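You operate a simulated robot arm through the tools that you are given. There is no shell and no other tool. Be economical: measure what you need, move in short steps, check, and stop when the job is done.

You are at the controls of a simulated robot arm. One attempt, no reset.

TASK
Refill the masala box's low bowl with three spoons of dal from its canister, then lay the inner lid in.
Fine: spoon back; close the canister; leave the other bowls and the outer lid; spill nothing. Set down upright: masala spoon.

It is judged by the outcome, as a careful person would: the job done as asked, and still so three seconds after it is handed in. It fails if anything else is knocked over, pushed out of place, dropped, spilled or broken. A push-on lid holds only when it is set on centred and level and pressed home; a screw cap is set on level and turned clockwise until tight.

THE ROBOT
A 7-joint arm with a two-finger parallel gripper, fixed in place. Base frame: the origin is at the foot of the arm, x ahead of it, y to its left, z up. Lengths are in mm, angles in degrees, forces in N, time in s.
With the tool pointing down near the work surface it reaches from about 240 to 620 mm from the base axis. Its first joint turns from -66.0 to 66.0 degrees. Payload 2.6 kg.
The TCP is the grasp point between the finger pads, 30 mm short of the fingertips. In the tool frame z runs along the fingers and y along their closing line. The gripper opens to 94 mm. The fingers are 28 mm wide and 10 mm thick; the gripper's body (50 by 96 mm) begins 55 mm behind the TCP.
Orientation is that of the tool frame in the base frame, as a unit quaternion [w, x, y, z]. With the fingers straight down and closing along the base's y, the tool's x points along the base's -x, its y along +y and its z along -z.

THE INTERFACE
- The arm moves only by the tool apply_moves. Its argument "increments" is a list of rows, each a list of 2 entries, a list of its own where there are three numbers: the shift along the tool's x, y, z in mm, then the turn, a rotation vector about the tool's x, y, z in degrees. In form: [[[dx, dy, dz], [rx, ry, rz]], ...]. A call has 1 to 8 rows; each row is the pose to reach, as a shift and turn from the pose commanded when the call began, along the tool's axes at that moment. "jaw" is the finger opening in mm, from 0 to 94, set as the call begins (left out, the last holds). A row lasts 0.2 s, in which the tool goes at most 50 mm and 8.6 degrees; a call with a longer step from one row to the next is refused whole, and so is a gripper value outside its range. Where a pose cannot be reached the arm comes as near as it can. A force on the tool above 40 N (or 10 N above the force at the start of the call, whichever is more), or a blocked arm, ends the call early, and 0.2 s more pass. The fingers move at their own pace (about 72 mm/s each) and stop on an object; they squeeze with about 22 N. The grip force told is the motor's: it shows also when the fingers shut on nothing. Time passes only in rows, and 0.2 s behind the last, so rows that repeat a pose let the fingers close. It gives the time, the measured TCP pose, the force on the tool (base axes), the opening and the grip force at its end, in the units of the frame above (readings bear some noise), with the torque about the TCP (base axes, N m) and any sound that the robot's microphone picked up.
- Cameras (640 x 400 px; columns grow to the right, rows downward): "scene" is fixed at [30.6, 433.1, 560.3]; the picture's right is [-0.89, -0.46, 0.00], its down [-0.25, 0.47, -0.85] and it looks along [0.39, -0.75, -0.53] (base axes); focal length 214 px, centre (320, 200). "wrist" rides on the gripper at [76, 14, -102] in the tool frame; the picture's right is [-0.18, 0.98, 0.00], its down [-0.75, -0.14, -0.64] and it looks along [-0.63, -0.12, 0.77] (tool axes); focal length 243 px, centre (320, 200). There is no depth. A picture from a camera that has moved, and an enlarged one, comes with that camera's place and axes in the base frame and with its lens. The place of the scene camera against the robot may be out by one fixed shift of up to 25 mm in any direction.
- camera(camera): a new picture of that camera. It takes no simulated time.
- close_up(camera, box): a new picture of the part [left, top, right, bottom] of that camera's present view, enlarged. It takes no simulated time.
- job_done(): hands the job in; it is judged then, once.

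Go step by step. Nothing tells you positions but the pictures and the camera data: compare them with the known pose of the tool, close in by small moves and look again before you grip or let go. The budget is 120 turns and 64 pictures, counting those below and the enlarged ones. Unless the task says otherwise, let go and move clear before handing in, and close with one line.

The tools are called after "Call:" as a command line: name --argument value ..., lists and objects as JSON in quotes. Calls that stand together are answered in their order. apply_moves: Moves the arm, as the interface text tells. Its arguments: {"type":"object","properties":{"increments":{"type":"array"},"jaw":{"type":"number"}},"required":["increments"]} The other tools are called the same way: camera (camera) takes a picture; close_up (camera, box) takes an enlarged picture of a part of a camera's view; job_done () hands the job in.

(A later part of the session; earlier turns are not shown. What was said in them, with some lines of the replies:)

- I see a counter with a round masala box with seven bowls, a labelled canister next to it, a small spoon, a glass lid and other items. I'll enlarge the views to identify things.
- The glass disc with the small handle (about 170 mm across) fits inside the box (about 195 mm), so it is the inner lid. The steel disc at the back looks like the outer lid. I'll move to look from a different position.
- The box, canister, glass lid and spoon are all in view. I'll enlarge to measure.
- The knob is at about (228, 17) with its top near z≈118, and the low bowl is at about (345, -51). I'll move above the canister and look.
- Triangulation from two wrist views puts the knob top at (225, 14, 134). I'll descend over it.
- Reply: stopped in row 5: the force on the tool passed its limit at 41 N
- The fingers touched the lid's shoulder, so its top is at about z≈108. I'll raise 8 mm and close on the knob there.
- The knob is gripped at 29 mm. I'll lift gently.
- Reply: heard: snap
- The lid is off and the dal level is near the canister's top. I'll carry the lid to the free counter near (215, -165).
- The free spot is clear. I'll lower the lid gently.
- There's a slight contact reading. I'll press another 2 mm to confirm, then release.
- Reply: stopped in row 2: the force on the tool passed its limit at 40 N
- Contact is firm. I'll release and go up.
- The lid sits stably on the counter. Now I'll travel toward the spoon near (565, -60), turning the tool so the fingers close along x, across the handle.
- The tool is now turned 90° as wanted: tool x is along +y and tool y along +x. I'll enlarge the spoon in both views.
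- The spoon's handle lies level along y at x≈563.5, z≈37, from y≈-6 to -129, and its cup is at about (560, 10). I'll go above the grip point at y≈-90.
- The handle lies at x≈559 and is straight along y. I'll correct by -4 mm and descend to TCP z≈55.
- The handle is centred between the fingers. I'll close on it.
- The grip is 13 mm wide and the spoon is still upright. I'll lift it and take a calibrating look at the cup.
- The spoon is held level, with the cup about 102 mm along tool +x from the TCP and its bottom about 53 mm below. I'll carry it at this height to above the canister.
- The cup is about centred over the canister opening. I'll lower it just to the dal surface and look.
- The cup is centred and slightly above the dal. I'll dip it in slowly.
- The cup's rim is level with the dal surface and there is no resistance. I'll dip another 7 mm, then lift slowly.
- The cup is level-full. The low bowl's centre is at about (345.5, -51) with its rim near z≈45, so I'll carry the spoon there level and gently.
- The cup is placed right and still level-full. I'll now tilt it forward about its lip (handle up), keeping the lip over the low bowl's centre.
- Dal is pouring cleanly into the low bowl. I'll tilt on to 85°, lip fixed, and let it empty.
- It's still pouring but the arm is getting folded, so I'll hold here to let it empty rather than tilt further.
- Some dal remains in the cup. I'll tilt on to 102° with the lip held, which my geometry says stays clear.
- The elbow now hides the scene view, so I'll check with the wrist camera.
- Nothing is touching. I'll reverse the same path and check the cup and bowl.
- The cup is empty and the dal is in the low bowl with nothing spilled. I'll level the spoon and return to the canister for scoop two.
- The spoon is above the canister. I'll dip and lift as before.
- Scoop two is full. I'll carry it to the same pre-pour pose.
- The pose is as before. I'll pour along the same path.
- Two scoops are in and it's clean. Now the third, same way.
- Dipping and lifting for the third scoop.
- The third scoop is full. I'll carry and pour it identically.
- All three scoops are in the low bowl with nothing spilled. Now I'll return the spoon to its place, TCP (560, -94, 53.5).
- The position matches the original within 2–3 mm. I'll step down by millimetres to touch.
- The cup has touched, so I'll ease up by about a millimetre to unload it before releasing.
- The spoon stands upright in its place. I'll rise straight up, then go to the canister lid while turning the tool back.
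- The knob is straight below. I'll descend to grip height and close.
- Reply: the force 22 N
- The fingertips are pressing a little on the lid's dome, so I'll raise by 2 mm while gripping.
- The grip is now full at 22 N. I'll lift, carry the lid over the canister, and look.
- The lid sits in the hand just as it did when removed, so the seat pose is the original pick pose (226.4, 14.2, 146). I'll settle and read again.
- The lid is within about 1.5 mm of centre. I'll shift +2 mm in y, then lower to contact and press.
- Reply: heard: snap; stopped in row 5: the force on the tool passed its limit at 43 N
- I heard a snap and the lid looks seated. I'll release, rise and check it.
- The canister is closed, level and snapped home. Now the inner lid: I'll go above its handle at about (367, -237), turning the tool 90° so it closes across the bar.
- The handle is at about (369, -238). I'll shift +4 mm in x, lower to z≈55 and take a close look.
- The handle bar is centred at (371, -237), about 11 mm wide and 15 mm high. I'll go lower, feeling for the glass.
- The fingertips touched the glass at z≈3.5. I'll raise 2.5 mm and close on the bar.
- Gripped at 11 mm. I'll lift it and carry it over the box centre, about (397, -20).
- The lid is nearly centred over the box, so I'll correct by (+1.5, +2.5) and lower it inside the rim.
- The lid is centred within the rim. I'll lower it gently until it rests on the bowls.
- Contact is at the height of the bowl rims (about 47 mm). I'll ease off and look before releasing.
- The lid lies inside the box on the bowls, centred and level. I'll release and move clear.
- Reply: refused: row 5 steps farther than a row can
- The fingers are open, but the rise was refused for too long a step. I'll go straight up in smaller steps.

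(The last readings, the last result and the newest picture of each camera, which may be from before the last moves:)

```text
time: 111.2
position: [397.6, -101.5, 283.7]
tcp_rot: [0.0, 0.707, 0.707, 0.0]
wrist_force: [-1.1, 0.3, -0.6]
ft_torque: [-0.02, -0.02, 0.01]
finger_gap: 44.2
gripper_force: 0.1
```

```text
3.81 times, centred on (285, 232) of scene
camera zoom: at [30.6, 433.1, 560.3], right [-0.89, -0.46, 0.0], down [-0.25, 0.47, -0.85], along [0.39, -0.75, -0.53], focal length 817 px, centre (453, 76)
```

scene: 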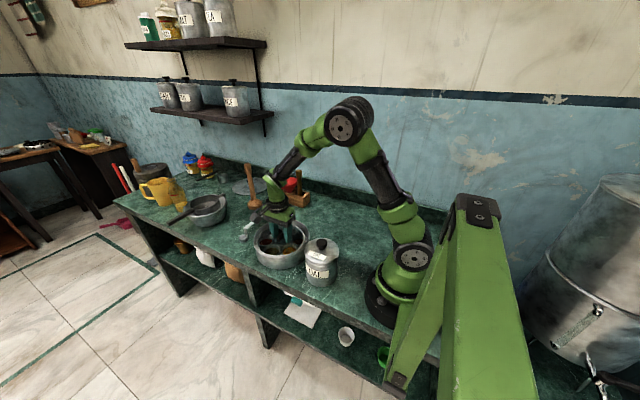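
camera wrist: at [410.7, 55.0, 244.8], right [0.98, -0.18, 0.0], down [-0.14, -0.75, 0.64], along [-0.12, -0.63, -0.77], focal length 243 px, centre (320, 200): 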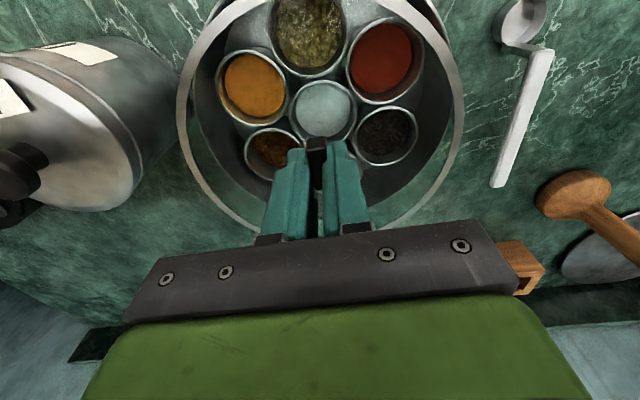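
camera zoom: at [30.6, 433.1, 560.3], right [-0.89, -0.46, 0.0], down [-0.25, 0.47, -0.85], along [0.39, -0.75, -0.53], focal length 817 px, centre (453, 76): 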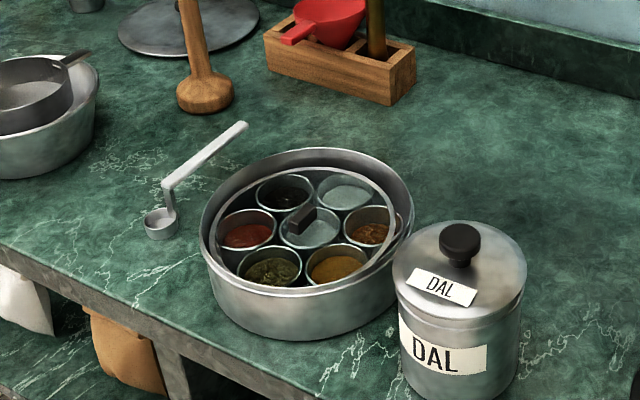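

I'll take the last close look to check that the lid lies flat.

Call:
close_up --camera "scene" --box '[245, 200, 325, 270]'

```text
5.71 times, centred on (285, 235) of scene
camera zoom: at [30.6, 433.1, 560.3], right [-0.89, -0.46, 0.0], down [-0.25, 0.47, -0.85], along [0.39, -0.75, -0.53], focal length 1226 px, centre (520, 0)
```

zoom: 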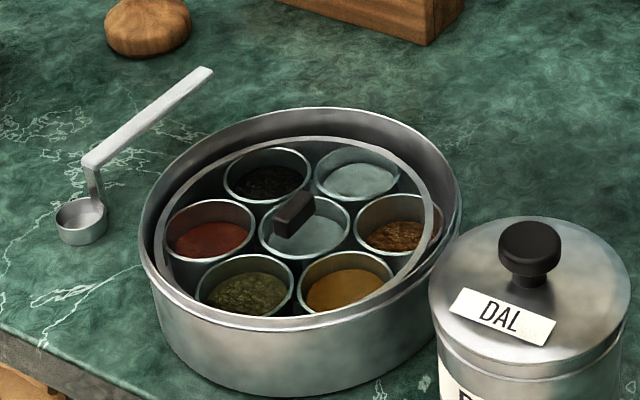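

The inner lid lies flat inside the box on the bowls. The spoon stands upright in its place, the canister is shut, nothing is spilled, and the arm is clear, so I'm handing in.

Call:
job_done

```text
The job is handed in.
```

I put three spoons of dal in the low bowl, stood the spoon back upright within a few millimetres of where it was, snapped the canister lid shut and laid the inner lid in; in the last pictures I saw no spills.
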